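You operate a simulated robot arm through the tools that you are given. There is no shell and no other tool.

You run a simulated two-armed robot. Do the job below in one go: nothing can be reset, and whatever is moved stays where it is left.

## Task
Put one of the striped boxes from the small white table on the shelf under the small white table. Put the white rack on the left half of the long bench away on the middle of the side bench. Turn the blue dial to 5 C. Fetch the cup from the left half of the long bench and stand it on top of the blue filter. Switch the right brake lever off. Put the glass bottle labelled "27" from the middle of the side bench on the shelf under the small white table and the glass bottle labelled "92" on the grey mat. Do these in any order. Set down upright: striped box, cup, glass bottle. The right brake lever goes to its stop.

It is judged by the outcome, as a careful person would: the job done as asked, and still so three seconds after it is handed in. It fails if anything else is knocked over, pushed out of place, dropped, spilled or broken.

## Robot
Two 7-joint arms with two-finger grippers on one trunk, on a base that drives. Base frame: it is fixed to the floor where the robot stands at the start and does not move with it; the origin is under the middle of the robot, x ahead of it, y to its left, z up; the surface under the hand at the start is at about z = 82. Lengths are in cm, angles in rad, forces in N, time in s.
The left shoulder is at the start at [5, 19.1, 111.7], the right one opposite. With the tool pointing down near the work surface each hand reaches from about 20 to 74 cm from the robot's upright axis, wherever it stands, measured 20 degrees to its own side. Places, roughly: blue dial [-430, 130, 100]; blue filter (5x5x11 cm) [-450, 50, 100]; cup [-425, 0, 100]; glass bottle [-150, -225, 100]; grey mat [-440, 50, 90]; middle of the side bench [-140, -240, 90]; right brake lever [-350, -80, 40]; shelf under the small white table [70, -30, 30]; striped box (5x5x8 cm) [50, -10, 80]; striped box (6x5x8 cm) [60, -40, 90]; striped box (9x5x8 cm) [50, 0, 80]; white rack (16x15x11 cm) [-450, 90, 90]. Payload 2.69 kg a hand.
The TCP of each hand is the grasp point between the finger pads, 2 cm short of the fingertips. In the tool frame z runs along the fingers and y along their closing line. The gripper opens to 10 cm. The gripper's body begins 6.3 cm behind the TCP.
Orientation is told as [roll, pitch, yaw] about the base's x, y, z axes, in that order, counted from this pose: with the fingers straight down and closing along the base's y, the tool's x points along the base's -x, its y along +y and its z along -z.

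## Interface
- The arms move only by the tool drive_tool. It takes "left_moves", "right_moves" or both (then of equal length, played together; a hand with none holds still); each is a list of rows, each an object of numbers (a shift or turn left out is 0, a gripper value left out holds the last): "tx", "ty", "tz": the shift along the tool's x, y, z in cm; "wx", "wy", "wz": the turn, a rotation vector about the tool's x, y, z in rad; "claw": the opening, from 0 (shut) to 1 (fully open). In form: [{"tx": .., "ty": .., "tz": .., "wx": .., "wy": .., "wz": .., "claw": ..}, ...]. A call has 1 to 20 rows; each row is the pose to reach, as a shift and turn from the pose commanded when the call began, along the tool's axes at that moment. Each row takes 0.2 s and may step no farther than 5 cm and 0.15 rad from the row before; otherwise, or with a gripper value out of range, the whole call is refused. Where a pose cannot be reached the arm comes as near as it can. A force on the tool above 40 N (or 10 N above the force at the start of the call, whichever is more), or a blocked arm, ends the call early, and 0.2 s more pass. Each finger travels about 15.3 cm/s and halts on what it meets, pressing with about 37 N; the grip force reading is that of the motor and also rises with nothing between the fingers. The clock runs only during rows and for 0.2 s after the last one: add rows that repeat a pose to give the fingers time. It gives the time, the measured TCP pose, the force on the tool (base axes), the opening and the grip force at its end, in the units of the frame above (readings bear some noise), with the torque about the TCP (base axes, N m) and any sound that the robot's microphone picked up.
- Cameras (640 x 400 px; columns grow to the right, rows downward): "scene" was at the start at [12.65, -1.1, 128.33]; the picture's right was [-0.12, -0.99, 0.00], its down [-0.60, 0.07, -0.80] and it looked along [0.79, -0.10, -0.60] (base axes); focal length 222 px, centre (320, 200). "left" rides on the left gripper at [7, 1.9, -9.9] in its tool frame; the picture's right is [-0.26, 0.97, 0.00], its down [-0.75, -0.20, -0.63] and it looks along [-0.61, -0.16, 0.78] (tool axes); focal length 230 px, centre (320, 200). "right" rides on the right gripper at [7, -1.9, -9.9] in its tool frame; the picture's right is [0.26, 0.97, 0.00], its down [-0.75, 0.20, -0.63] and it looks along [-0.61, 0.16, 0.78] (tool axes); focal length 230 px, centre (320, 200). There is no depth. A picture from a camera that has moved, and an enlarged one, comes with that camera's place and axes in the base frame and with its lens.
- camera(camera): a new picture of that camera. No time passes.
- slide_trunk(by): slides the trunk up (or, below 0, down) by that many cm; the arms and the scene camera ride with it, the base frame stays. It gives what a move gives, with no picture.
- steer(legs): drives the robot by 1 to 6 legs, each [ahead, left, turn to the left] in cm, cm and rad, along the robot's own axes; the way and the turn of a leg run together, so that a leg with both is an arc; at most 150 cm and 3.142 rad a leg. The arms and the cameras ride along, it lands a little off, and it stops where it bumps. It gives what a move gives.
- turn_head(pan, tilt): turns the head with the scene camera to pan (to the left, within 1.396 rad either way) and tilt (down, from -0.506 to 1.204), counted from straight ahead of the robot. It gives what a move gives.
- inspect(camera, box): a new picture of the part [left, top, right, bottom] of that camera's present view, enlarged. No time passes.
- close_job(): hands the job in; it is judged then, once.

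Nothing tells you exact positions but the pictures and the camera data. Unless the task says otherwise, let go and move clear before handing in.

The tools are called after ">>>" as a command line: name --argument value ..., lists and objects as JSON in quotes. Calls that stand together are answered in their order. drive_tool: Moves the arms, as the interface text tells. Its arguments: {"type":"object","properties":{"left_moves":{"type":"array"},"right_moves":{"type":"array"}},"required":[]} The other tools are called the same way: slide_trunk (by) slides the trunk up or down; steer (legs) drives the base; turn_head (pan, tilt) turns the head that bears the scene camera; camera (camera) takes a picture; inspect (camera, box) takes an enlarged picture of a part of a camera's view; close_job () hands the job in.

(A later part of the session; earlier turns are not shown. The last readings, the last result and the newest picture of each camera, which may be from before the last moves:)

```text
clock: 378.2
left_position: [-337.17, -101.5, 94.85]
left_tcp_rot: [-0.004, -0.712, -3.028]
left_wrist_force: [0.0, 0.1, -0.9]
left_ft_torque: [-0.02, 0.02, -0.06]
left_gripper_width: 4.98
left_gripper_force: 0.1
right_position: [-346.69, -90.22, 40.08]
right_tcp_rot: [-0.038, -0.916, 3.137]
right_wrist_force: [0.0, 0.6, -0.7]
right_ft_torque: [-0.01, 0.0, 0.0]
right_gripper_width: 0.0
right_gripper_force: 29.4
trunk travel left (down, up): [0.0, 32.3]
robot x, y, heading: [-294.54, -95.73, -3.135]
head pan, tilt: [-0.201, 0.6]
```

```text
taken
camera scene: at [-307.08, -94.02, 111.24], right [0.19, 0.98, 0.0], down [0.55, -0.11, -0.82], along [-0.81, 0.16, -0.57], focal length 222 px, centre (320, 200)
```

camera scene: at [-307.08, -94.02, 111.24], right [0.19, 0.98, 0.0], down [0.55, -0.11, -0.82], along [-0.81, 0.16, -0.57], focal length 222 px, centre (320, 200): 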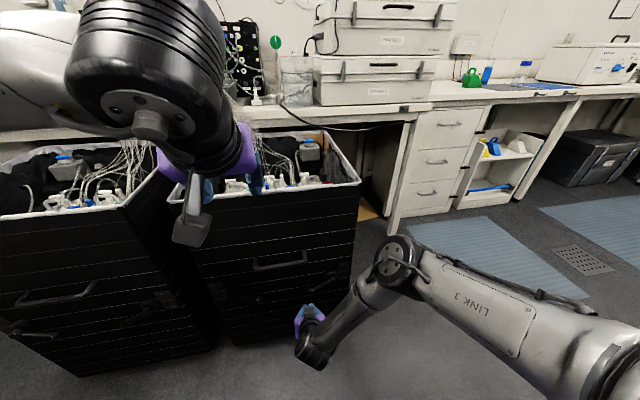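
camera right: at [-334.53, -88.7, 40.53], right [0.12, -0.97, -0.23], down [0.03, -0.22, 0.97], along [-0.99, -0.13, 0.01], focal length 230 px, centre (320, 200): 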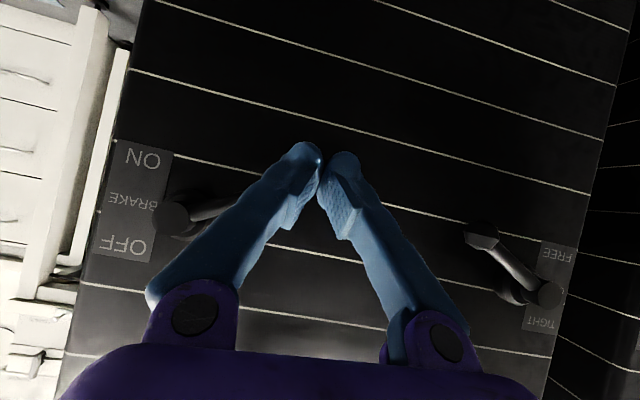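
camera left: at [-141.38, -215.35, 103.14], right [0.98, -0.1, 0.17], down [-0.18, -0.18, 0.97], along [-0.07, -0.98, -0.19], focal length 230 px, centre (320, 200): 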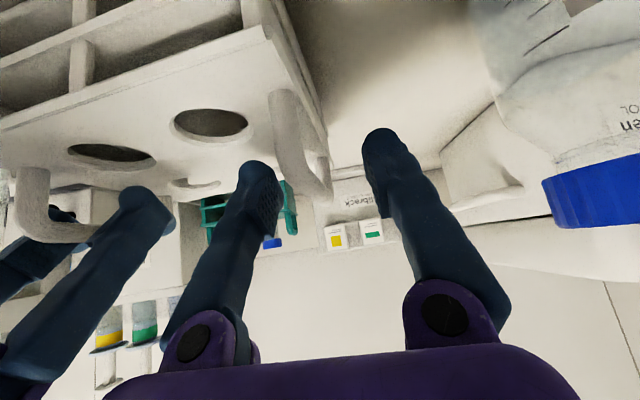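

The wrist is at a joint limit from this stance. I'll shift the base left so the lever lies straighter in front of the right arm.

>>> steer --legs '[[-9, 0, 0], [0, 24, 0]]'

>>> drive_tool --right_moves '[{"ty": -4.5, "tx": -1}, {"ty": -9, "tx": -2}, {"ty": -13.5, "tx": -2}, {"ty": -18, "tx": -2}, {"ty": -22.5, "tx": -2}, {"ty": -27, "tx": -2}, {"ty": -27, "tx": -2}]'

>>> camera --camera "right"

>>> camera --camera "scene"

```text
clock: 381.6
left_position: [-327.93, -125.92, 94.83]
left_tcp_rot: [-0.009, -0.71, -3.025]
left_wrist_force: [0.3, 0.3, 0.1]
left_ft_torque: [0.0, 0.0, -0.01]
left_gripper_width: 5.0
left_gripper_force: 0.0
right_position: [-337.52, -114.42, 40.03]
right_tcp_rot: [-0.038, -0.916, 3.137]
right_wrist_force: [-0.2, -0.6, 0.4]
right_ft_torque: [0.02, -0.04, -0.04]
right_gripper_width: 0.01
right_gripper_force: 28.8
trunk travel left (down, up): [0.0, 32.3]
robot x, y, heading: [-285.32, -119.99, -3.134]
head pan, tilt: [-0.201, 0.6]
```

```text
clock: 383.2
left_position: [-327.98, -125.89, 94.81]
left_tcp_rot: [-0.007, -0.711, -3.027]
left_wrist_force: [-0.3, -1.5, -0.1]
left_ft_torque: [-0.03, 0.0, 0.0]
left_gripper_width: 5.03
left_gripper_force: 0.2
right_position: [-344.65, -98.25, 46.18]
right_tcp_rot: [-0.115, -0.838, 3.129]
right_wrist_force: [-0.3, -0.5, -0.1]
right_ft_torque: [0.03, -0.01, -0.01]
right_gripper_width: 0.0
right_gripper_force: 29.3
right hand out of reach, approached as far as the arm can: row 1, 2, 3, 4, 5, 6, 7
trunk travel left (down, up): [0.0, 32.3]
robot x, y, heading: [-285.0, -120.16, -3.132]
head pan, tilt: [-0.201, 0.6]
```

```text
taken
camera right: at [-332.48, -97.68, 47.65], right [0.08, -0.96, -0.26], down [-0.06, -0.27, 0.96], along [-1.0, -0.06, -0.08], focal length 230 px, centre (320, 200)
```

right: 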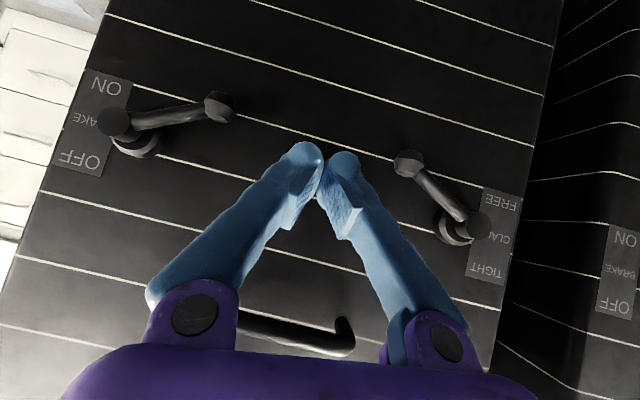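

```text
taken
camera scene: at [-297.82, -118.25, 111.24], right [0.19, 0.98, 0.0], down [0.55, -0.11, -0.83], along [-0.81, 0.16, -0.56], focal length 222 px, centre (320, 200)
```

scene: 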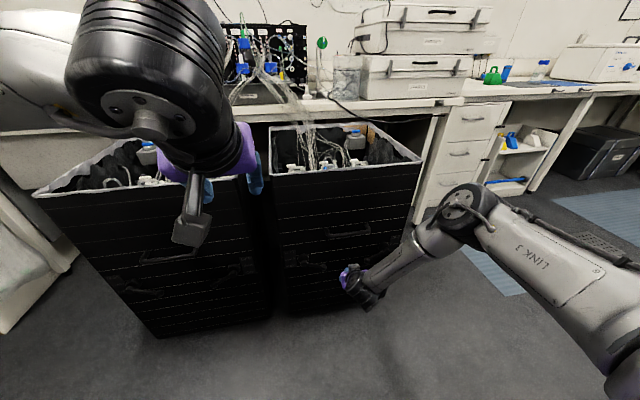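

>>> drive_tool --right_moves '[{"tx": -3, "tz": -2.7, "wy": 0.03}, {"tx": -6, "tz": -5.4, "wy": 0.06}, {"tx": -9, "tz": -8.1, "wy": 0.09}, {"tx": -12, "tz": -10.8, "wy": 0.13}, {"tx": -15, "tz": -13.5, "wy": 0.13}, {"tx": -18, "tz": -16.2, "wy": 0.13}, {"tx": -21, "tz": -18.9, "wy": 0.13}, {"tx": -24, "tz": -21.6, "wy": 0.13}, {"tx": -27, "tz": -24.3, "wy": 0.13}, {"tx": -30, "tz": -27, "wy": 0.13}, {"tx": -30, "tz": -27, "wy": 0.13}]'

>>> camera --camera "scene"

```text
clock: 385.6
left_position: [-327.85, -125.95, 94.79]
left_tcp_rot: [-0.007, -0.711, -3.026]
left_wrist_force: [-0.6, 0.5, 0.5]
left_ft_torque: [0.01, -0.04, 0.03]
left_gripper_width: 5.0
left_gripper_force: 0.0
right_position: [-344.92, -101.67, 86.11]
right_tcp_rot: [-0.098, -0.707, 3.11]
right_wrist_force: [0.8, 0.1, -0.7]
right_ft_torque: [0.03, -0.03, -0.02]
right_gripper_width: 0.01
right_gripper_force: 29.5
trunk travel left (down, up): [0.0, 32.3]
robot x, y, heading: [-285.58, -120.13, -3.128]
head pan, tilt: [-0.201, 0.6]
```

```text
taken
camera scene: at [-297.82, -118.25, 111.24], right [0.19, 0.98, 0.0], down [0.55, -0.11, -0.83], along [-0.81, 0.16, -0.56], focal length 222 px, centre (320, 200)
```

scene: 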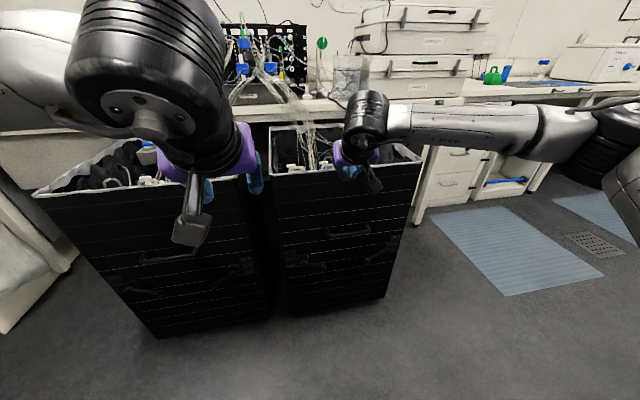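

Recovered. I'll set the base so the lever is about 64 cm ahead (like the shelf reach that worked), keep the 0.7 tilt, and come down again.

>>> drive_tool --right_moves '[{"tx": 2.0, "tz": -1.8, "wx": -0.06, "wz": -0.012}, {"tx": 4.0, "tz": -3.6, "wx": -0.118, "wz": -0.024}, {"tx": 4.0, "tz": -3.6, "wx": -0.118, "wz": -0.024}]'

>>> steer --legs '[[2.5, -20, 0]]'

>>> drive_tool --right_moves '[{"tx": 2.6, "tz": 3.0}, {"tx": 5.2, "tz": 6.1}, {"tx": 7.8, "tz": 9.1}, {"tx": 10.4, "tz": 12.1}, {"tx": 13.0, "tz": 15.1}, {"tx": 15.6, "tz": 18.2}, {"tx": 18.2, "tz": 21.2}, {"tx": 20.8, "tz": 24.2}, {"tx": 20.8, "tz": 24.2}]'

>>> camera --camera "right"

>>> camera --camera "scene"

```text
clock: 386.4
left_position: [-327.85, -125.92, 94.72]
left_tcp_rot: [-0.005, -0.715, -3.027]
left_wrist_force: [0.5, 0.3, -0.4]
left_ft_torque: [0.03, 0.01, 0.04]
left_gripper_width: 5.02
left_gripper_force: 0.1
right_position: [-339.67, -102.15, 86.21]
right_tcp_rot: [-0.003, -0.706, 3.143]
right_wrist_force: [-0.6, -0.5, -0.1]
right_ft_torque: [0.02, 0.0, 0.01]
right_gripper_width: 0.0
right_gripper_force: 29.4
trunk travel left (down, up): [0.0, 32.3]
robot x, y, heading: [-284.96, -119.87, -3.13]
head pan, tilt: [-0.201, 0.6]
```

```text
clock: 388.8
left_position: [-330.56, -105.68, 94.8]
left_tcp_rot: [-0.006, -0.714, -3.032]
left_wrist_force: [0.0, -0.3, 0.9]
left_ft_torque: [-0.01, -0.02, -0.01]
left_gripper_width: 5.01
left_gripper_force: 0.0
right_position: [-342.24, -81.87, 86.15]
right_tcp_rot: [-0.001, -0.705, 3.137]
right_wrist_force: [0.8, -0.5, 0.0]
right_ft_torque: [0.0, 0.0, 0.0]
right_gripper_width: 0.0
right_gripper_force: 29.6
trunk travel left (down, up): [0.0, 32.3]
robot x, y, heading: [-287.72, -100.03, -3.134]
head pan, tilt: [-0.201, 0.6]
```

```text
clock: 390.8
left_position: [-330.38, -105.76, 94.8]
left_tcp_rot: [-0.004, -0.712, -3.031]
left_wrist_force: [-0.3, -0.3, 0.1]
left_ft_torque: [0.02, 0.03, -0.02]
left_gripper_width: 5.0
left_gripper_force: 0.0
right_position: [-341.85, -81.81, 54.52]
right_tcp_rot: [-0.001, -0.707, 3.136]
right_wrist_force: [0.0, -0.1, -0.2]
right_ft_torque: [0.02, 0.0, 0.01]
right_gripper_width: 0.0
right_gripper_force: 29.2
trunk travel left (down, up): [0.0, 32.3]
robot x, y, heading: [-287.73, -100.05, -3.137]
head pan, tilt: [-0.201, 0.6]
```

```text
taken
camera right: at [-330.2, -79.93, 57.38], right [0.19, -0.97, -0.17], down [-0.16, -0.2, 0.97], along [-0.97, -0.16, -0.2], focal length 230 px, centre (320, 200)
```

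right: 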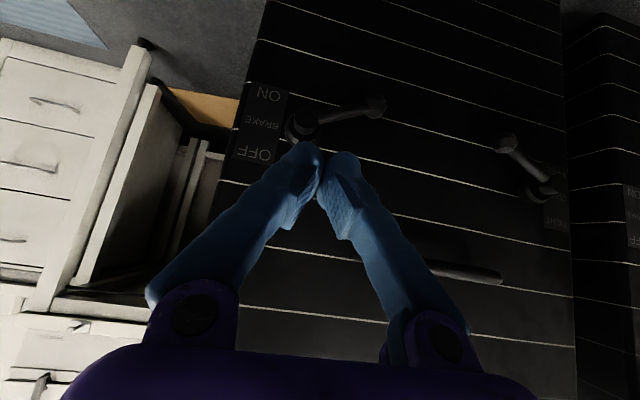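

```text
taken
camera scene: at [-300.41, -98.18, 111.24], right [0.2, 0.98, 0.0], down [0.55, -0.11, -0.83], along [-0.81, 0.16, -0.56], focal length 222 px, centre (320, 200)
```

scene: 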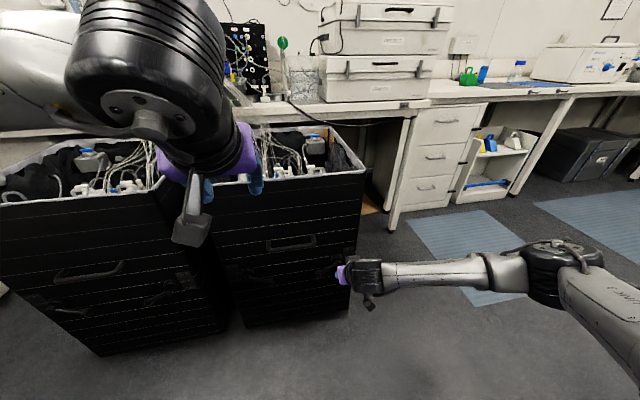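

>>> drive_tool --right_moves '[{"tx": 2.0, "ty": 0.85, "tz": 2.9}, {"tx": 4.05, "ty": 1.7, "tz": 5.75}, {"tx": 6.1, "ty": 2.5, "tz": 8.6}, {"tx": 8.1, "ty": 3.4, "tz": 11.5}, {"tx": 10.14, "ty": 4.2, "tz": 14.36}, {"tx": 10.14, "ty": 4.2, "tz": 14.36}]'

>>> camera --camera "right"

>>> inspect --camera "scene" --box '[220, 210, 400, 330]'

```text
clock: 392.2
left_position: [-330.45, -105.75, 94.84]
left_tcp_rot: [-0.004, -0.713, -3.032]
left_wrist_force: [0.1, 0.1, 0.4]
left_ft_torque: [0.0, 0.01, 0.02]
left_gripper_width: 4.99
left_gripper_force: 0.0
right_position: [-343.73, -85.87, 36.7]
right_tcp_rot: [-0.002, -0.705, 3.136]
right_wrist_force: [-0.7, 0.4, -0.6]
right_ft_torque: [-0.03, 0.01, -0.01]
right_gripper_width: 0.02
right_gripper_force: 29.1
trunk travel left (down, up): [0.0, 32.3]
robot x, y, heading: [-287.75, -100.14, -3.139]
head pan, tilt: [-0.201, 0.6]
```

```text
taken
camera right: at [-332.01, -84.11, 39.62], right [0.19, -0.97, -0.17], down [-0.16, -0.2, 0.97], along [-0.97, -0.16, -0.2], focal length 230 px, centre (320, 200)
```

right: 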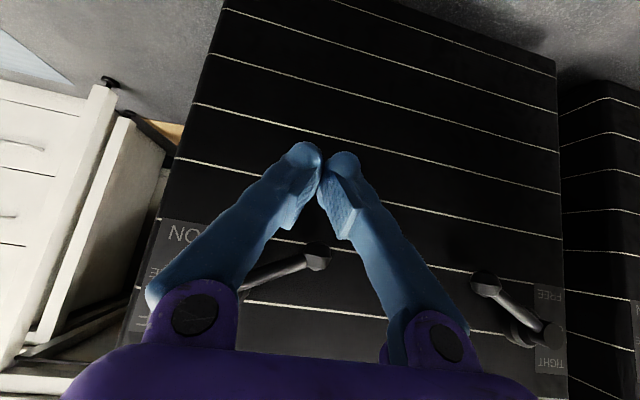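

```text
3.33 times, centred on (310, 270) of scene
camera zoom: at [-300.42, -98.18, 111.24], right [0.2, 0.98, 0.0], down [0.55, -0.11, -0.83], along [-0.81, 0.16, -0.56], focal length 739 px, centre (353, -33)
```

zoom: 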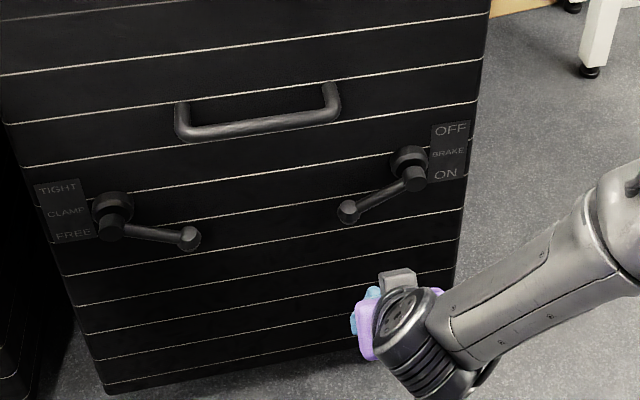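

>>> drive_tool --right_moves '[{"tx": -2.2, "tz": 1.9}, {"tx": -4.4, "tz": 3.77}, {"tx": -6.62, "tz": 5.65}, {"tx": -6.62, "tz": 5.65}]'

>>> camera --camera "right"

>>> inspect --camera "scene" --box '[220, 210, 400, 330]'

```text
clock: 393.2
left_position: [-330.53, -105.78, 94.78]
left_tcp_rot: [-0.004, -0.713, -3.032]
left_wrist_force: [0.5, 0.1, 0.2]
left_ft_torque: [0.02, -0.02, 0.01]
left_gripper_width: 5.0
left_gripper_force: 0.2
right_position: [-352.33, -86.03, 36.85]
right_tcp_rot: [-0.001, -0.709, 3.138]
right_wrist_force: [-0.2, 0.5, 0.0]
right_ft_torque: [-0.01, -0.01, 0.0]
right_gripper_width: 0.0
right_gripper_force: 29.1
trunk travel left (down, up): [0.0, 32.3]
robot x, y, heading: [-287.98, -99.7, -3.14]
head pan, tilt: [-0.201, 0.6]
```

```text
taken
camera right: at [-340.6, -84.14, 39.77], right [0.19, -0.97, -0.17], down [-0.16, -0.2, 0.97], along [-0.97, -0.16, -0.2], focal length 230 px, centre (320, 200)
```

right: 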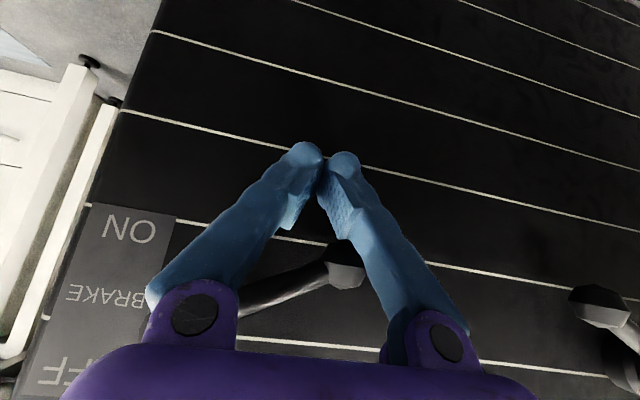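

```text
3.33 times, centred on (310, 270) of scene
camera zoom: at [-300.41, -98.18, 111.24], right [0.2, 0.98, 0.0], down [0.55, -0.11, -0.83], along [-0.81, 0.16, -0.56], focal length 739 px, centre (353, -33)
```

zoom: 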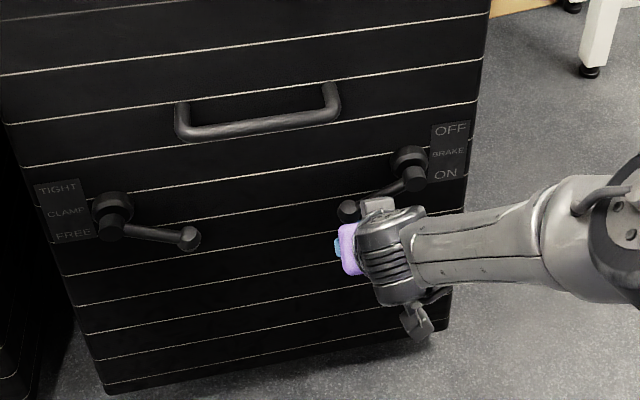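

>>> drive_tool --right_moves '[{"tx": -0.65, "tz": -0.76}, {"tx": -1.3, "tz": -1.52}, {"tx": -1.95, "tz": -2.28}, {"tx": -2.6, "tz": -3.04}, {"tx": -3.25, "tz": -3.8}, {"tx": -3.9, "tz": -4.56}, {"tx": -3.9, "tz": -4.56}]'

>>> camera --camera "right"

>>> inspect --camera "scene" --box '[220, 210, 400, 330]'

```text
clock: 394.8
left_position: [-330.47, -105.67, 94.85]
left_tcp_rot: [-0.006, -0.713, -3.031]
left_wrist_force: [-0.6, -0.1, 0.4]
left_ft_torque: [0.02, -0.04, 0.0]
left_gripper_width: 4.99
left_gripper_force: 0.1
right_position: [-352.36, -85.92, 42.81]
right_tcp_rot: [0.0, -0.706, 3.134]
right_wrist_force: [2.8, 2.9, -0.3]
right_ft_torque: [-0.01, 0.06, 0.08]
right_gripper_width: 0.01
right_gripper_force: 29.9
trunk travel left (down, up): [0.0, 32.3]
robot x, y, heading: [-287.77, -99.76, -3.133]
head pan, tilt: [-0.201, 0.6]
```

```text
taken
camera right: at [-340.73, -84.17, 45.83], right [0.19, -0.97, -0.17], down [-0.16, -0.2, 0.97], along [-0.97, -0.15, -0.2], focal length 230 px, centre (320, 200)
```

right: 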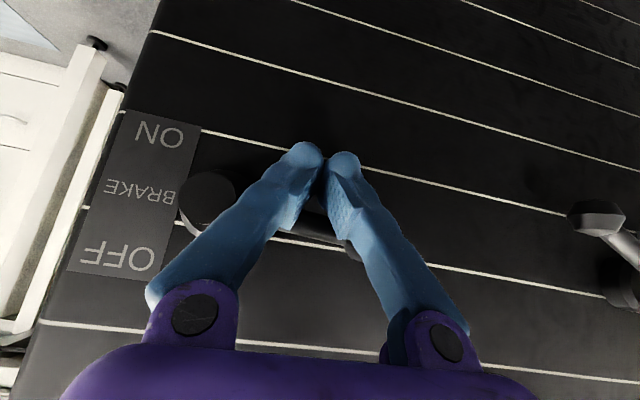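

```text
3.33 times, centred on (310, 270) of scene
camera zoom: at [-300.41, -98.16, 111.24], right [0.2, 0.98, 0.0], down [0.55, -0.11, -0.83], along [-0.81, 0.16, -0.56], focal length 739 px, centre (353, -33)
```

zoom: 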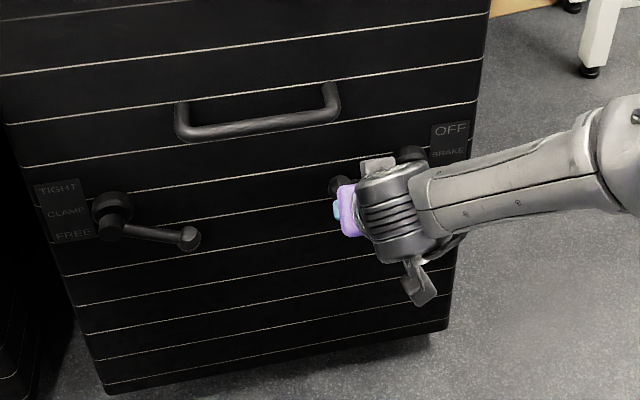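

The lever is moving up with little force. Continuing to raise it until it meets its stop.

>>> drive_tool --right_moves '[{"tx": -0.65, "tz": -0.76}, {"tx": -1.3, "tz": -1.52}, {"tx": -1.95, "tz": -2.28}, {"tx": -2.6, "tz": -3.04}, {"tx": -2.6, "tz": -3.04}]'

>>> camera --camera "right"

>>> inspect --camera "scene" --box '[220, 210, 400, 330]'

```text
clock: 396.0
left_position: [-330.55, -105.76, 94.83]
left_tcp_rot: [-0.007, -0.713, -3.031]
left_wrist_force: [-0.2, -0.2, -1.3]
left_ft_torque: [-0.03, -0.01, 0.02]
left_gripper_width: 4.99
left_gripper_force: 0.1
right_position: [-351.6, -86.22, 45.92]
right_tcp_rot: [0.002, -0.685, 3.142]
right_wrist_force: [2.7, -2.3, -8.1]
right_ft_torque: [-0.11, -0.16, -0.03]
right_gripper_width: 0.01
right_gripper_force: 28.8
trunk travel left (down, up): [0.0, 32.3]
robot x, y, heading: [-287.79, -100.0, -3.138]
head pan, tilt: [-0.201, 0.6]
stopped in row 5 (right hand): the force on the tool passed its limit at 41 N (the readings are from after the stop); the commanded pose is now the measured one
```

```text
taken
camera right: at [-339.88, -84.36, 49.09], right [0.2, -0.97, -0.16], down [-0.18, -0.2, 0.96], along [-0.96, -0.16, -0.21], focal length 230 px, centre (320, 200)
```

right: 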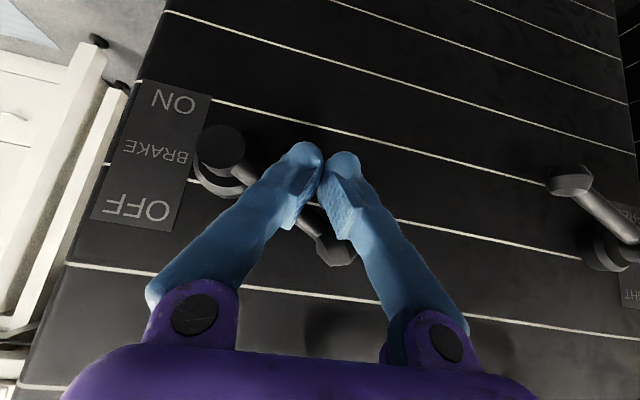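

```text
3.33 times, centred on (310, 270) of scene
camera zoom: at [-300.46, -98.2, 111.27], right [0.19, 0.98, 0.0], down [0.55, -0.11, -0.82], along [-0.81, 0.16, -0.57], focal length 739 px, centre (353, -33)
```

zoom: 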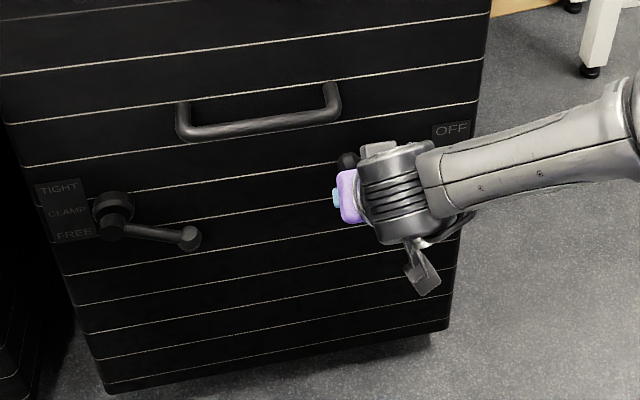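

The push hit about 41 N, so the lever is against its upper stop (OFF). I'll press once more lightly to confirm, then withdraw downward and back.

>>> drive_tool --right_moves '[{"tx": -0.2, "tz": -0.23}, {"tx": -0.4, "tz": -0.46}, {"tx": -0.52, "tz": -0.61}, {"tx": -0.52, "tz": -0.61}]'

>>> camera --camera "right"

```text
clock: 397.0
left_position: [-330.71, -105.71, 94.69]
left_tcp_rot: [-0.006, -0.71, -3.03]
left_wrist_force: [0.4, 0.5, 0.0]
left_ft_torque: [0.02, 0.01, 0.0]
left_gripper_width: 5.0
left_gripper_force: 0.2
right_position: [-351.32, -86.39, 46.31]
right_tcp_rot: [0.005, -0.68, 3.142]
right_wrist_force: [11.7, -10.7, -32.6]
right_ft_torque: [-0.28, -0.46, 0.12]
right_gripper_width: 0.0
right_gripper_force: 29.9
trunk travel left (down, up): [0.0, 32.3]
robot x, y, heading: [-287.83, -99.61, -3.137]
head pan, tilt: [-0.201, 0.6]
```

```text
taken
camera right: at [-339.69, -84.45, 49.49], right [0.2, -0.97, -0.16], down [-0.19, -0.2, 0.96], along [-0.96, -0.17, -0.22], focal length 230 px, centre (320, 200)
```

right: 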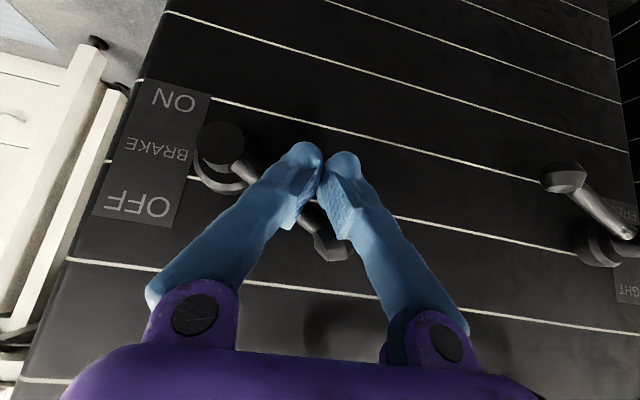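

>>> drive_tool --right_moves '[{"tx": 0.95, "tz": 1.16}, {"tx": 1.9, "tz": 2.3}, {"tx": 4.2, "tz": 0.4}, {"tx": 7.3, "tz": -2.1}, {"tx": 10.4, "tz": -4.6}, {"tx": 13.5, "tz": -7.1}, {"tx": 13.5, "tz": -7.1}]'

>>> camera --camera "right"

>>> inspect --camera "scene" --box '[200, 180, 400, 330]'

```text
clock: 398.6
left_position: [-330.52, -105.59, 94.7]
left_tcp_rot: [-0.003, -0.712, -3.03]
left_wrist_force: [0.3, 1.0, 0.4]
left_ft_torque: [0.03, -0.03, -0.01]
left_gripper_width: 4.98
left_gripper_force: 0.2
right_position: [-336.84, -86.31, 43.73]
right_tcp_rot: [0.002, -0.693, 3.14]
right_wrist_force: [-0.4, 0.1, 0.3]
right_ft_torque: [-0.03, 0.0, -0.03]
right_gripper_width: 0.0
right_gripper_force: 29.9
trunk travel left (down, up): [0.0, 32.3]
robot x, y, heading: [-287.64, -99.82, -3.135]
head pan, tilt: [-0.201, 0.6]
```

```text
taken
camera right: at [-325.23, -84.41, 46.82], right [0.2, -0.97, -0.16], down [-0.18, -0.2, 0.96], along [-0.96, -0.16, -0.21], focal length 230 px, centre (320, 200)
```

right: 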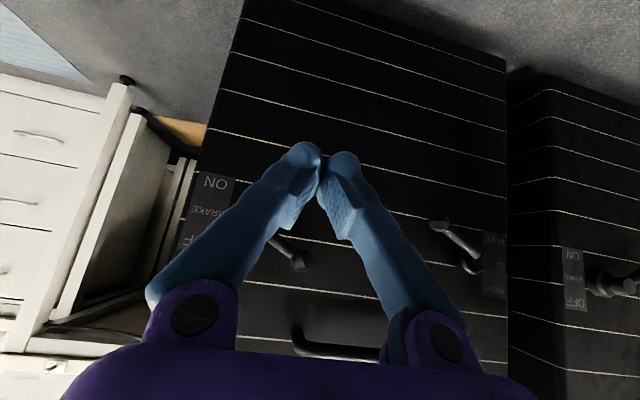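

```text
2.67 times, centred on (300, 255) of scene
camera zoom: at [-300.4, -98.2, 111.24], right [0.19, 0.98, 0.0], down [0.55, -0.11, -0.83], along [-0.81, 0.16, -0.56], focal length 591 px, centre (373, 53)
```

zoom: 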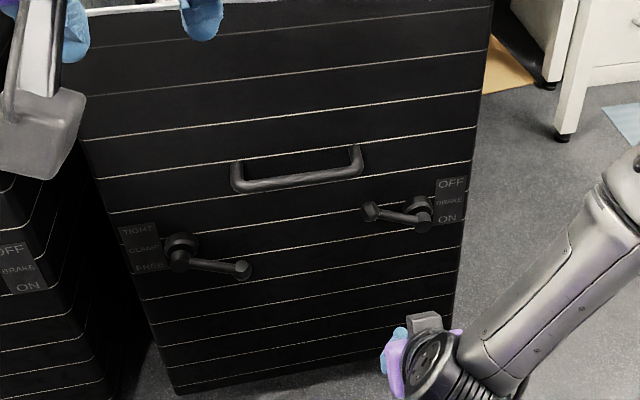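

The brake lever stays up at OFF. I'll raise the arm and trunk, back off, and do a final check on the bench items.

>>> drive_tool --right_moves '[{"tx": -1.5, "tz": -3.5}, {"tx": -3.0, "tz": -7}, {"tx": -5.5, "tz": -10}, {"tx": -8, "tz": -13}, {"tx": -10.5, "tz": -16}, {"tx": -13, "tz": -19}, {"tx": -15.5, "tz": -22}, {"tx": -18, "tz": -25}, {"tx": -20.5, "tz": -28}, {"tx": -20.5, "tz": -28}]'

>>> steer --legs '[[-8, 0, 0]]'

>>> turn_head --pan -0.35 --tilt 0.65

>>> camera --camera "scene"

```text
clock: 400.8
left_position: [-330.66, -105.69, 94.86]
left_tcp_rot: [-0.005, -0.714, -3.029]
left_wrist_force: [-0.2, -0.5, 0.5]
left_ft_torque: [0.0, -0.01, 0.0]
left_gripper_width: 4.99
left_gripper_force: 0.0
right_position: [-334.87, -86.29, 78.39]
right_tcp_rot: [0.003, -0.69, 3.141]
right_wrist_force: [0.5, -0.4, 0.0]
right_ft_torque: [-0.03, 0.02, -0.02]
right_gripper_width: 0.01
right_gripper_force: 29.7
trunk travel left (down, up): [0.0, 32.3]
robot x, y, heading: [-287.82, -99.78, -3.135]
head pan, tilt: [-0.201, 0.6]
```

```text
clock: 401.9
left_position: [-322.51, -105.74, 94.82]
left_tcp_rot: [-0.005, -0.714, -3.03]
left_wrist_force: [0.4, -0.1, 0.3]
left_ft_torque: [0.0, -0.01, -0.01]
left_gripper_width: 5.01
left_gripper_force: 0.1
right_position: [-326.85, -86.18, 78.45]
right_tcp_rot: [0.002, -0.693, 3.138]
right_wrist_force: [0.1, 0.4, 0.4]
right_ft_torque: [0.0, -0.03, -0.01]
right_gripper_width: 0.0
right_gripper_force: 28.9
trunk travel left (down, up): [0.0, 32.3]
robot x, y, heading: [-279.84, -99.7, -3.134]
head pan, tilt: [-0.201, 0.6]
```

```text
clock: 402.6
left_position: [-322.66, -105.74, 94.8]
left_tcp_rot: [-0.004, -0.715, -3.031]
left_wrist_force: [0.5, -0.6, 0.2]
left_ft_torque: [-0.01, 0.0, -0.01]
left_gripper_width: 5.03
left_gripper_force: 0.1
right_position: [-326.85, -86.23, 78.34]
right_tcp_rot: [0.0, -0.691, 3.14]
right_wrist_force: [0.5, 0.5, -0.3]
right_ft_torque: [-0.01, -0.03, 0.03]
right_gripper_width: 0.01
right_gripper_force: 29.4
trunk travel left (down, up): [0.0, 32.3]
robot x, y, heading: [-279.47, -100.07, -3.139]
head pan, tilt: [-0.351, 0.649]
```

```text
taken
camera scene: at [-291.95, -96.94, 110.82], right [0.34, 0.94, 0.0], down [0.57, -0.2, -0.8], along [-0.75, 0.27, -0.6], focal length 222 px, centre (320, 200)
```

scene: 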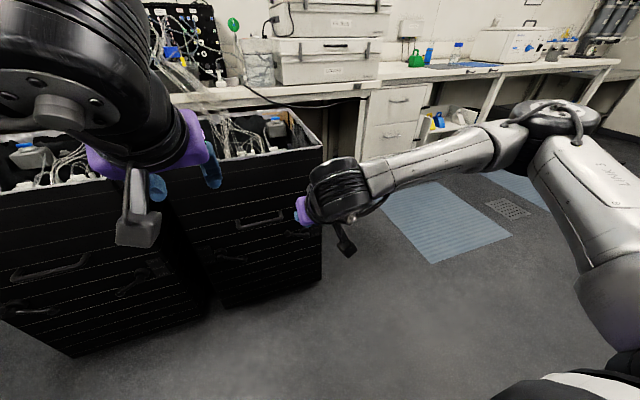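

>>> slide_trunk --by 17.5

>>> turn_head --pan -0.75 --tilt 0.3

>>> camera --camera "scene"

>>> turn_head --pan -0.1 --tilt 0.9

>>> camera --camera "scene"

```text
clock: 404.5
left_position: [-322.61, -105.69, 112.36]
left_tcp_rot: [-0.006, -0.712, -3.031]
left_wrist_force: [0.3, 0.6, 0.4]
left_ft_torque: [0.0, -0.02, 0.0]
left_gripper_width: 5.01
left_gripper_force: 0.2
right_position: [-327.01, -86.26, 95.7]
right_tcp_rot: [0.001, -0.69, 3.141]
right_wrist_force: [-0.3, 0.2, -0.4]
right_ft_torque: [0.0, 0.01, 0.03]
right_gripper_width: 0.01
right_gripper_force: 30.4
trunk travel left (down, up): [-17.5, 14.8]
robot x, y, heading: [-280.25, -99.97, -3.14]
head pan, tilt: [-0.351, 0.649]
```

```text
clock: 405.4
left_position: [-322.45, -105.74, 112.19]
left_tcp_rot: [-0.006, -0.711, -3.032]
left_wrist_force: [-0.3, -0.5, 0.2]
left_ft_torque: [-0.02, 0.02, 0.04]
left_gripper_width: 5.01
left_gripper_force: 0.0
right_position: [-327.04, -86.14, 95.94]
right_tcp_rot: [0.002, -0.691, 3.14]
right_wrist_force: [0.2, 0.3, -0.1]
right_ft_torque: [0.03, 0.04, 0.02]
right_gripper_width: 0.01
right_gripper_force: 29.6
trunk travel left (down, up): [-17.5, 14.8]
robot x, y, heading: [-279.73, -99.83, -3.135]
head pan, tilt: [-0.75, 0.3]
```

```text
taken
camera scene: at [-290.65, -93.55, 131.48], right [0.68, 0.74, 0.0], down [0.22, -0.2, -0.96], along [-0.7, 0.65, -0.3], focal length 222 px, centre (320, 200)
```

scene: 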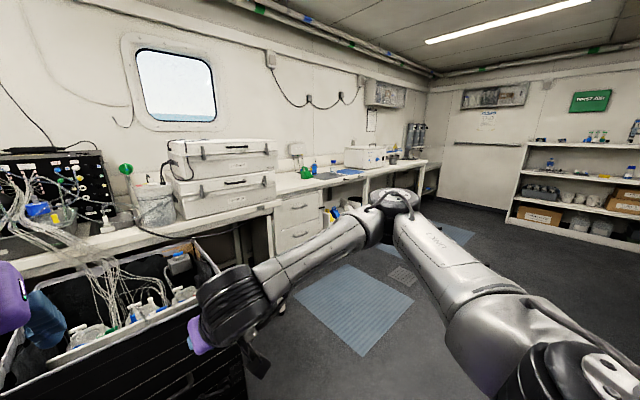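

```text
clock: 406.4
left_position: [-322.61, -105.7, 112.33]
left_tcp_rot: [-0.007, -0.715, -3.03]
left_wrist_force: [-0.7, 0.4, 0.7]
left_ft_torque: [0.02, 0.04, 0.0]
left_gripper_width: 4.99
left_gripper_force: 0.1
right_position: [-326.92, -86.15, 95.75]
right_tcp_rot: [0.001, -0.691, 3.141]
right_wrist_force: [0.1, 0.1, 0.6]
right_ft_torque: [0.0, 0.03, 0.01]
right_gripper_width: 0.01
right_gripper_force: 29.5
trunk travel left (down, up): [-17.5, 14.8]
robot x, y, heading: [-279.91, -99.56, -3.142]
head pan, tilt: [-0.099, 0.901]
```

```text
taken
camera scene: at [-291.3, -99.16, 126.27], right [0.1, 1.0, 0.0], down [0.78, -0.07, -0.62], along [-0.62, 0.06, -0.78], focal length 222 px, centre (320, 200)
```

scene: 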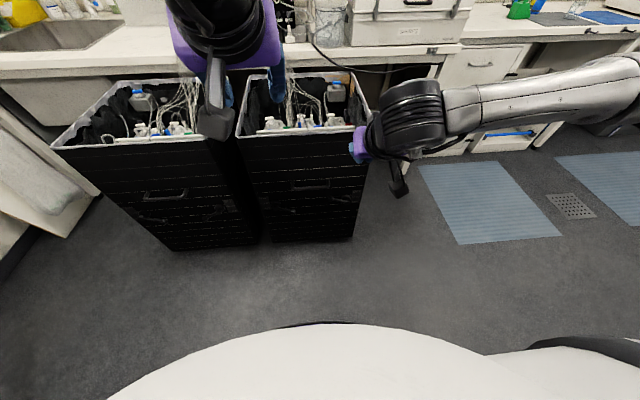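

>>> inspect --camera "scene" --box '[230, 170, 370, 250]'

>>> turn_head --pan -0.75 --tilt 0.3

>>> inspect --camera "scene" --box '[290, 145, 400, 195]'

```text
4.57 times, centred on (300, 210) of scene
camera zoom: at [-291.3, -99.16, 126.27], right [0.1, 1.0, 0.0], down [0.78, -0.07, -0.62], along [-0.62, 0.06, -0.78], focal length 1014 px, centre (411, 154)
```

zoom: 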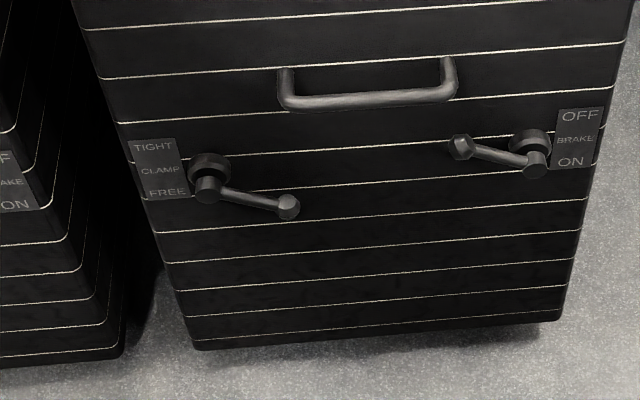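

```text
clock: 407.5
left_position: [-322.7, -105.71, 112.29]
left_tcp_rot: [-0.006, -0.711, -3.031]
left_wrist_force: [0.4, -0.4, 1.0]
left_ft_torque: [-0.01, -0.03, -0.05]
left_gripper_width: 4.99
left_gripper_force: 0.0
right_position: [-327.01, -86.15, 95.78]
right_tcp_rot: [0.003, -0.689, 3.14]
right_wrist_force: [-0.6, 0.5, 0.4]
right_ft_torque: [-0.01, 0.0, 0.03]
right_gripper_width: 0.0
right_gripper_force: 29.5
trunk travel left (down, up): [-17.5, 14.8]
robot x, y, heading: [-280.0, -99.87, -3.136]
head pan, tilt: [-0.75, 0.3]
```

```text
5.82 times, centred on (345, 170) of scene
camera zoom: at [-290.65, -93.55, 131.48], right [0.68, 0.74, 0.0], down [0.22, -0.2, -0.96], along [-0.7, 0.65, -0.3], focal length 1290 px, centre (174, 374)
```

zoom: 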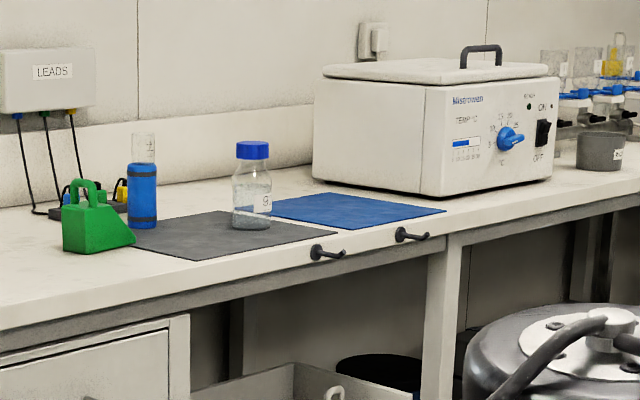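

The cup, bottle 92, dial and lever all look right. I'd like a close look at the brake lever to be sure it stayed at its stop after release.

>>> slide_trunk --by -17.5

>>> drive_tool --right_moves '[{"tx": 2.6, "ty": -0.5, "tz": 3.0}, {"tx": 5.2, "ty": -1, "tz": 6.1}, {"tx": 7.8, "ty": -1.5, "tz": 9.1}, {"tx": 10.4, "ty": -2, "tz": 12.1}, {"tx": 13.0, "ty": -2.5, "tz": 15.1}, {"tx": 15.6, "ty": -3, "tz": 18.2}, {"tx": 15.6, "ty": -3, "tz": 18.2}]'

>>> camera --camera "right"

>>> inspect --camera "right" --box '[190, 90, 390, 260]'

```text
clock: 409.4
left_position: [-322.52, -105.6, 94.7]
left_tcp_rot: [-0.004, -0.715, -3.03]
left_wrist_force: [-0.2, 0.1, -0.1]
left_ft_torque: [0.0, -0.02, 0.03]
left_gripper_width: 5.02
left_gripper_force: 0.0
right_position: [-326.86, -86.25, 78.36]
right_tcp_rot: [0.001, -0.69, 3.139]
right_wrist_force: [-0.3, 0.6, -0.3]
right_ft_torque: [0.01, 0.01, -0.01]
right_gripper_width: 0.01
right_gripper_force: 29.9
trunk travel left (down, up): [0.0, 32.3]
robot x, y, heading: [-280.09, -99.79, -3.138]
head pan, tilt: [-0.75, 0.3]
```

```text
clock: 411.0
left_position: [-322.5, -105.73, 94.98]
left_tcp_rot: [-0.005, -0.712, -3.03]
left_wrist_force: [-0.2, 0.2, 0.4]
left_ft_torque: [0.03, 0.03, 0.03]
left_gripper_width: 4.98
left_gripper_force: 0.0
right_position: [-326.57, -83.38, 54.18]
right_tcp_rot: [0.001, -0.691, 3.14]
right_wrist_force: [-0.2, 0.1, -0.8]
right_ft_torque: [-0.02, -0.02, -0.03]
right_gripper_width: 0.0
right_gripper_force: 29.7
trunk travel left (down, up): [0.0, 32.3]
robot x, y, heading: [-280.03, -99.73, -3.133]
head pan, tilt: [-0.75, 0.3]
```

```text
taken
camera right: at [-314.93, -81.39, 57.32], right [0.2, -0.97, -0.16], down [-0.18, -0.2, 0.96], along [-0.96, -0.16, -0.21], focal length 230 px, centre (320, 200)
```

right: 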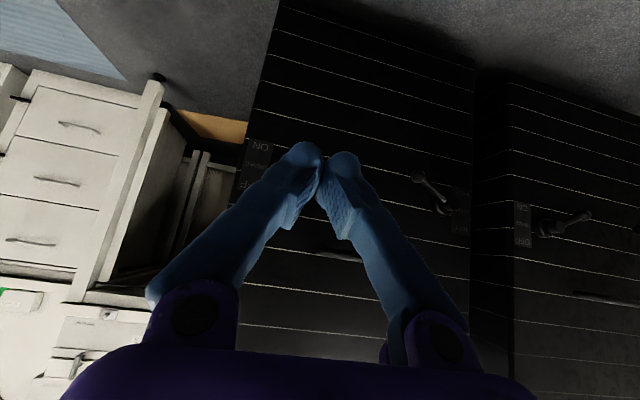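

```text
2.35 times, centred on (290, 175) of right
camera zoom: at [-314.93, -81.39, 57.32], right [0.2, -0.97, -0.16], down [-0.18, -0.2, 0.96], along [-0.96, -0.16, -0.21], focal length 541 px, centre (391, 259)
```

zoom: 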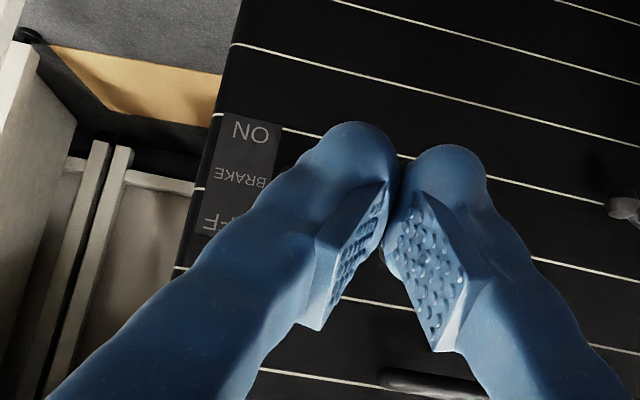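

>>> drive_tool --right_moves '[{"claw": 0.5, "tx": -1, "tz": 2.5}, {"claw": 1, "tx": -2, "tz": 5}, {"claw": 1, "tx": -2, "tz": 5}, {"claw": 1, "tx": -2, "tz": 5}]'

>>> inspect --camera "right" --box '[200, 80, 400, 240]'

>>> turn_head --pan -0.1 --tilt 0.75

>>> camera --camera "scene"

```text
clock: 412.0
left_position: [-322.52, -105.72, 94.81]
left_tcp_rot: [-0.004, -0.711, -3.03]
left_wrist_force: [0.6, -0.3, 0.4]
left_ft_torque: [-0.02, -0.06, 0.0]
left_gripper_width: 5.01
left_gripper_force: 0.0
right_position: [-331.42, -83.24, 51.66]
right_tcp_rot: [0.003, -0.691, 3.139]
right_wrist_force: [-0.4, 0.9, 0.4]
right_ft_torque: [0.01, -0.02, 0.0]
right_gripper_width: 10.04
right_gripper_force: 0.1
trunk travel left (down, up): [0.0, 32.3]
robot x, y, heading: [-280.18, -99.95, -3.134]
head pan, tilt: [-0.75, 0.3]
```

```text
2.50 times, centred on (300, 160) of right
camera zoom: at [-319.75, -81.41, 54.79], right [0.2, -0.97, -0.16], down [-0.18, -0.2, 0.96], along [-0.96, -0.16, -0.21], focal length 575 px, centre (370, 300)
```

zoom: 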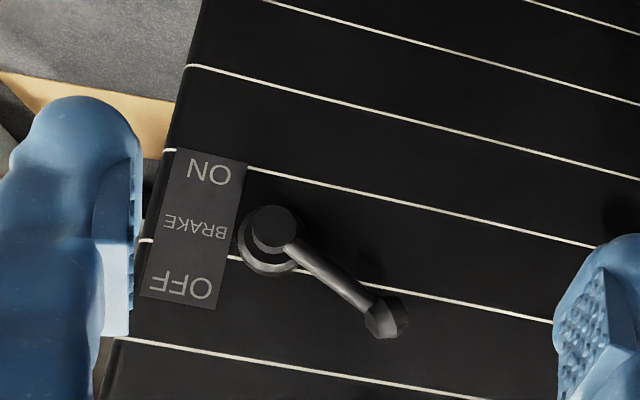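

```text
clock: 413.1
left_position: [-322.59, -105.76, 94.86]
left_tcp_rot: [-0.006, -0.712, -3.031]
left_wrist_force: [0.4, -0.2, 0.2]
left_ft_torque: [0.01, -0.02, -0.02]
left_gripper_width: 5.01
left_gripper_force: 0.1
right_position: [-331.49, -83.22, 51.67]
right_tcp_rot: [0.002, -0.692, 3.139]
right_wrist_force: [-0.4, -0.7, -0.2]
right_ft_torque: [-0.02, -0.02, 0.03]
right_gripper_width: 9.99
right_gripper_force: 0.2
trunk travel left (down, up): [0.0, 32.3]
robot x, y, heading: [-279.82, -99.87, -3.136]
head pan, tilt: [-0.099, 0.75]
```

```text
taken
camera scene: at [-292.03, -99.09, 109.96], right [0.1, 1.0, 0.0], down [0.68, -0.07, -0.73], along [-0.73, 0.07, -0.68], focal length 222 px, centre (320, 200)
```

scene: 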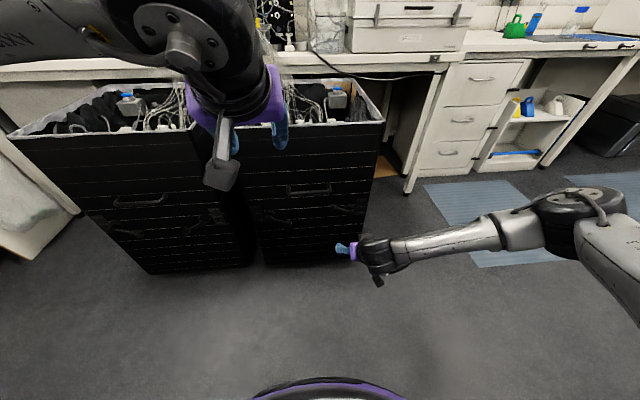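

The lever reads about 25° above horizontal now versus about 29° while I pressed it. I'll give it one more push to the stop and release more gently.

>>> drive_tool --right_moves '[{"ty": 0.7, "tz": 3.4, "claw": 0.3}, {"ty": 1.4, "tz": 6.8, "claw": 0}, {"tx": 0.1, "ty": 2.1, "tz": 10.2, "claw": 0}, {"tx": 0.19, "ty": 2.8, "tz": 13.7, "claw": 0}, {"tx": 0.19, "ty": 2.8, "tz": 13.7, "claw": 0}]'

>>> drive_tool --right_moves '[{"tx": -2.4, "tz": 1.96}, {"tx": -4.75, "tz": 3.9}, {"tx": -7.1, "tz": 5.9}, {"tx": -9.48, "tz": 7.83}, {"tx": -9.48, "tz": 7.83}]'

>>> camera --camera "right"

```text
clock: 414.2
left_position: [-322.61, -105.72, 94.86]
left_tcp_rot: [-0.005, -0.712, -3.03]
left_wrist_force: [0.9, 1.1, 0.1]
left_ft_torque: [-0.01, 0.02, 0.01]
left_gripper_width: 4.99
left_gripper_force: 0.0
right_position: [-339.86, -86.1, 41.12]
right_tcp_rot: [0.002, -0.692, 3.139]
right_wrist_force: [0.3, 0.5, -0.1]
right_ft_torque: [-0.02, -0.02, 0.03]
right_gripper_width: 0.0
right_gripper_force: 29.3
trunk travel left (down, up): [0.0, 32.3]
robot x, y, heading: [-279.94, -99.92, -3.138]
head pan, tilt: [-0.099, 0.75]
```

```text
clock: 415.4
left_position: [-322.53, -105.67, 94.95]
left_tcp_rot: [-0.006, -0.712, -3.029]
left_wrist_force: [-0.5, -0.7, -0.3]
left_ft_torque: [0.0, 0.01, -0.03]
left_gripper_width: 4.98
left_gripper_force: 0.1
right_position: [-350.06, -86.06, 41.06]
right_tcp_rot: [0.004, -0.694, 3.14]
right_wrist_force: [-0.5, 0.2, 0.0]
right_ft_torque: [-0.01, 0.0, -0.02]
right_gripper_width: 0.01
right_gripper_force: 29.9
right hand out of reach, approached as far as the arm can: row 4, 5
trunk travel left (down, up): [0.0, 32.3]
robot x, y, heading: [-279.91, -99.92, -3.141]
head pan, tilt: [-0.099, 0.75]
```

```text
taken
camera right: at [-338.27, -84.16, 44.19], right [0.2, -0.97, -0.16], down [-0.18, -0.2, 0.96], along [-0.96, -0.16, -0.21], focal length 230 px, centre (320, 200)
```

right: 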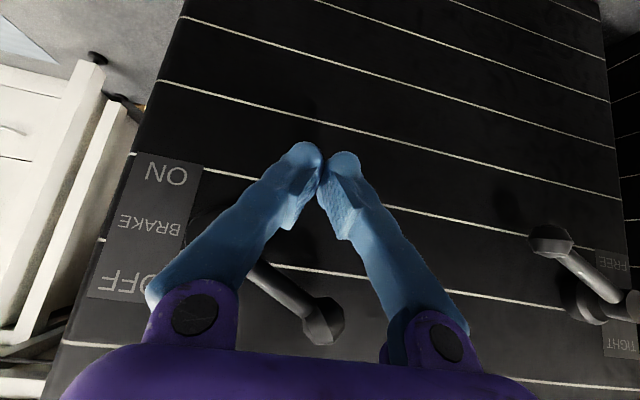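

>>> steer --legs '[[2.6, 0, 0]]'

>>> drive_tool --right_moves '[{"tx": -0.64, "tz": -0.77}, {"tx": -1.28, "tz": -1.54}, {"tx": -1.92, "tz": -2.31}, {"tx": -2.24, "tz": -2.7}, {"tx": -2.56, "tz": -3.08}, {"tx": -2.56, "tz": -3.08}]'

>>> camera --camera "right"

```text
clock: 416.3
left_position: [-325.15, -105.78, 94.87]
left_tcp_rot: [-0.005, -0.713, -3.032]
left_wrist_force: [-0.4, -0.3, 0.2]
left_ft_torque: [0.01, 0.04, 0.0]
left_gripper_width: 4.99
left_gripper_force: 0.0
right_position: [-352.44, -86.09, 41.01]
right_tcp_rot: [0.0, -0.691, 3.137]
right_wrist_force: [0.7, -0.8, 0.7]
right_ft_torque: [-0.02, -0.03, 0.0]
right_gripper_width: 0.03
right_gripper_force: 29.3
trunk travel left (down, up): [0.0, 32.3]
robot x, y, heading: [-282.3, -100.19, -3.137]
head pan, tilt: [-0.099, 0.75]
```

```text
clock: 417.7
left_position: [-325.18, -105.75, 94.81]
left_tcp_rot: [-0.006, -0.712, -3.031]
left_wrist_force: [-0.6, -0.1, -0.4]
left_ft_torque: [0.01, 0.01, 0.01]
left_gripper_width: 5.03
left_gripper_force: 0.1
right_position: [-352.33, -86.04, 44.86]
right_tcp_rot: [0.003, -0.687, 3.138]
right_wrist_force: [7.0, -1.4, -7.3]
right_ft_torque: [-0.15, 0.04, -0.14]
right_gripper_width: 0.0
right_gripper_force: 29.8
trunk travel left (down, up): [0.0, 32.3]
robot x, y, heading: [-282.47, -99.76, -3.141]
head pan, tilt: [-0.099, 0.75]
```

```text
taken
camera right: at [-340.71, -84.11, 48.04], right [0.2, -0.97, -0.16], down [-0.18, -0.2, 0.96], along [-0.96, -0.16, -0.21], focal length 230 px, centre (320, 200)
```

right: 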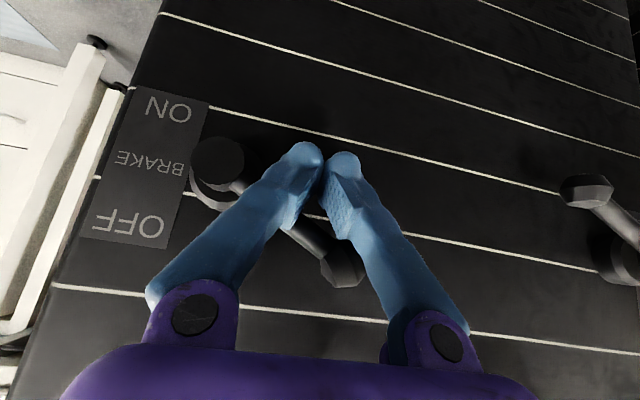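

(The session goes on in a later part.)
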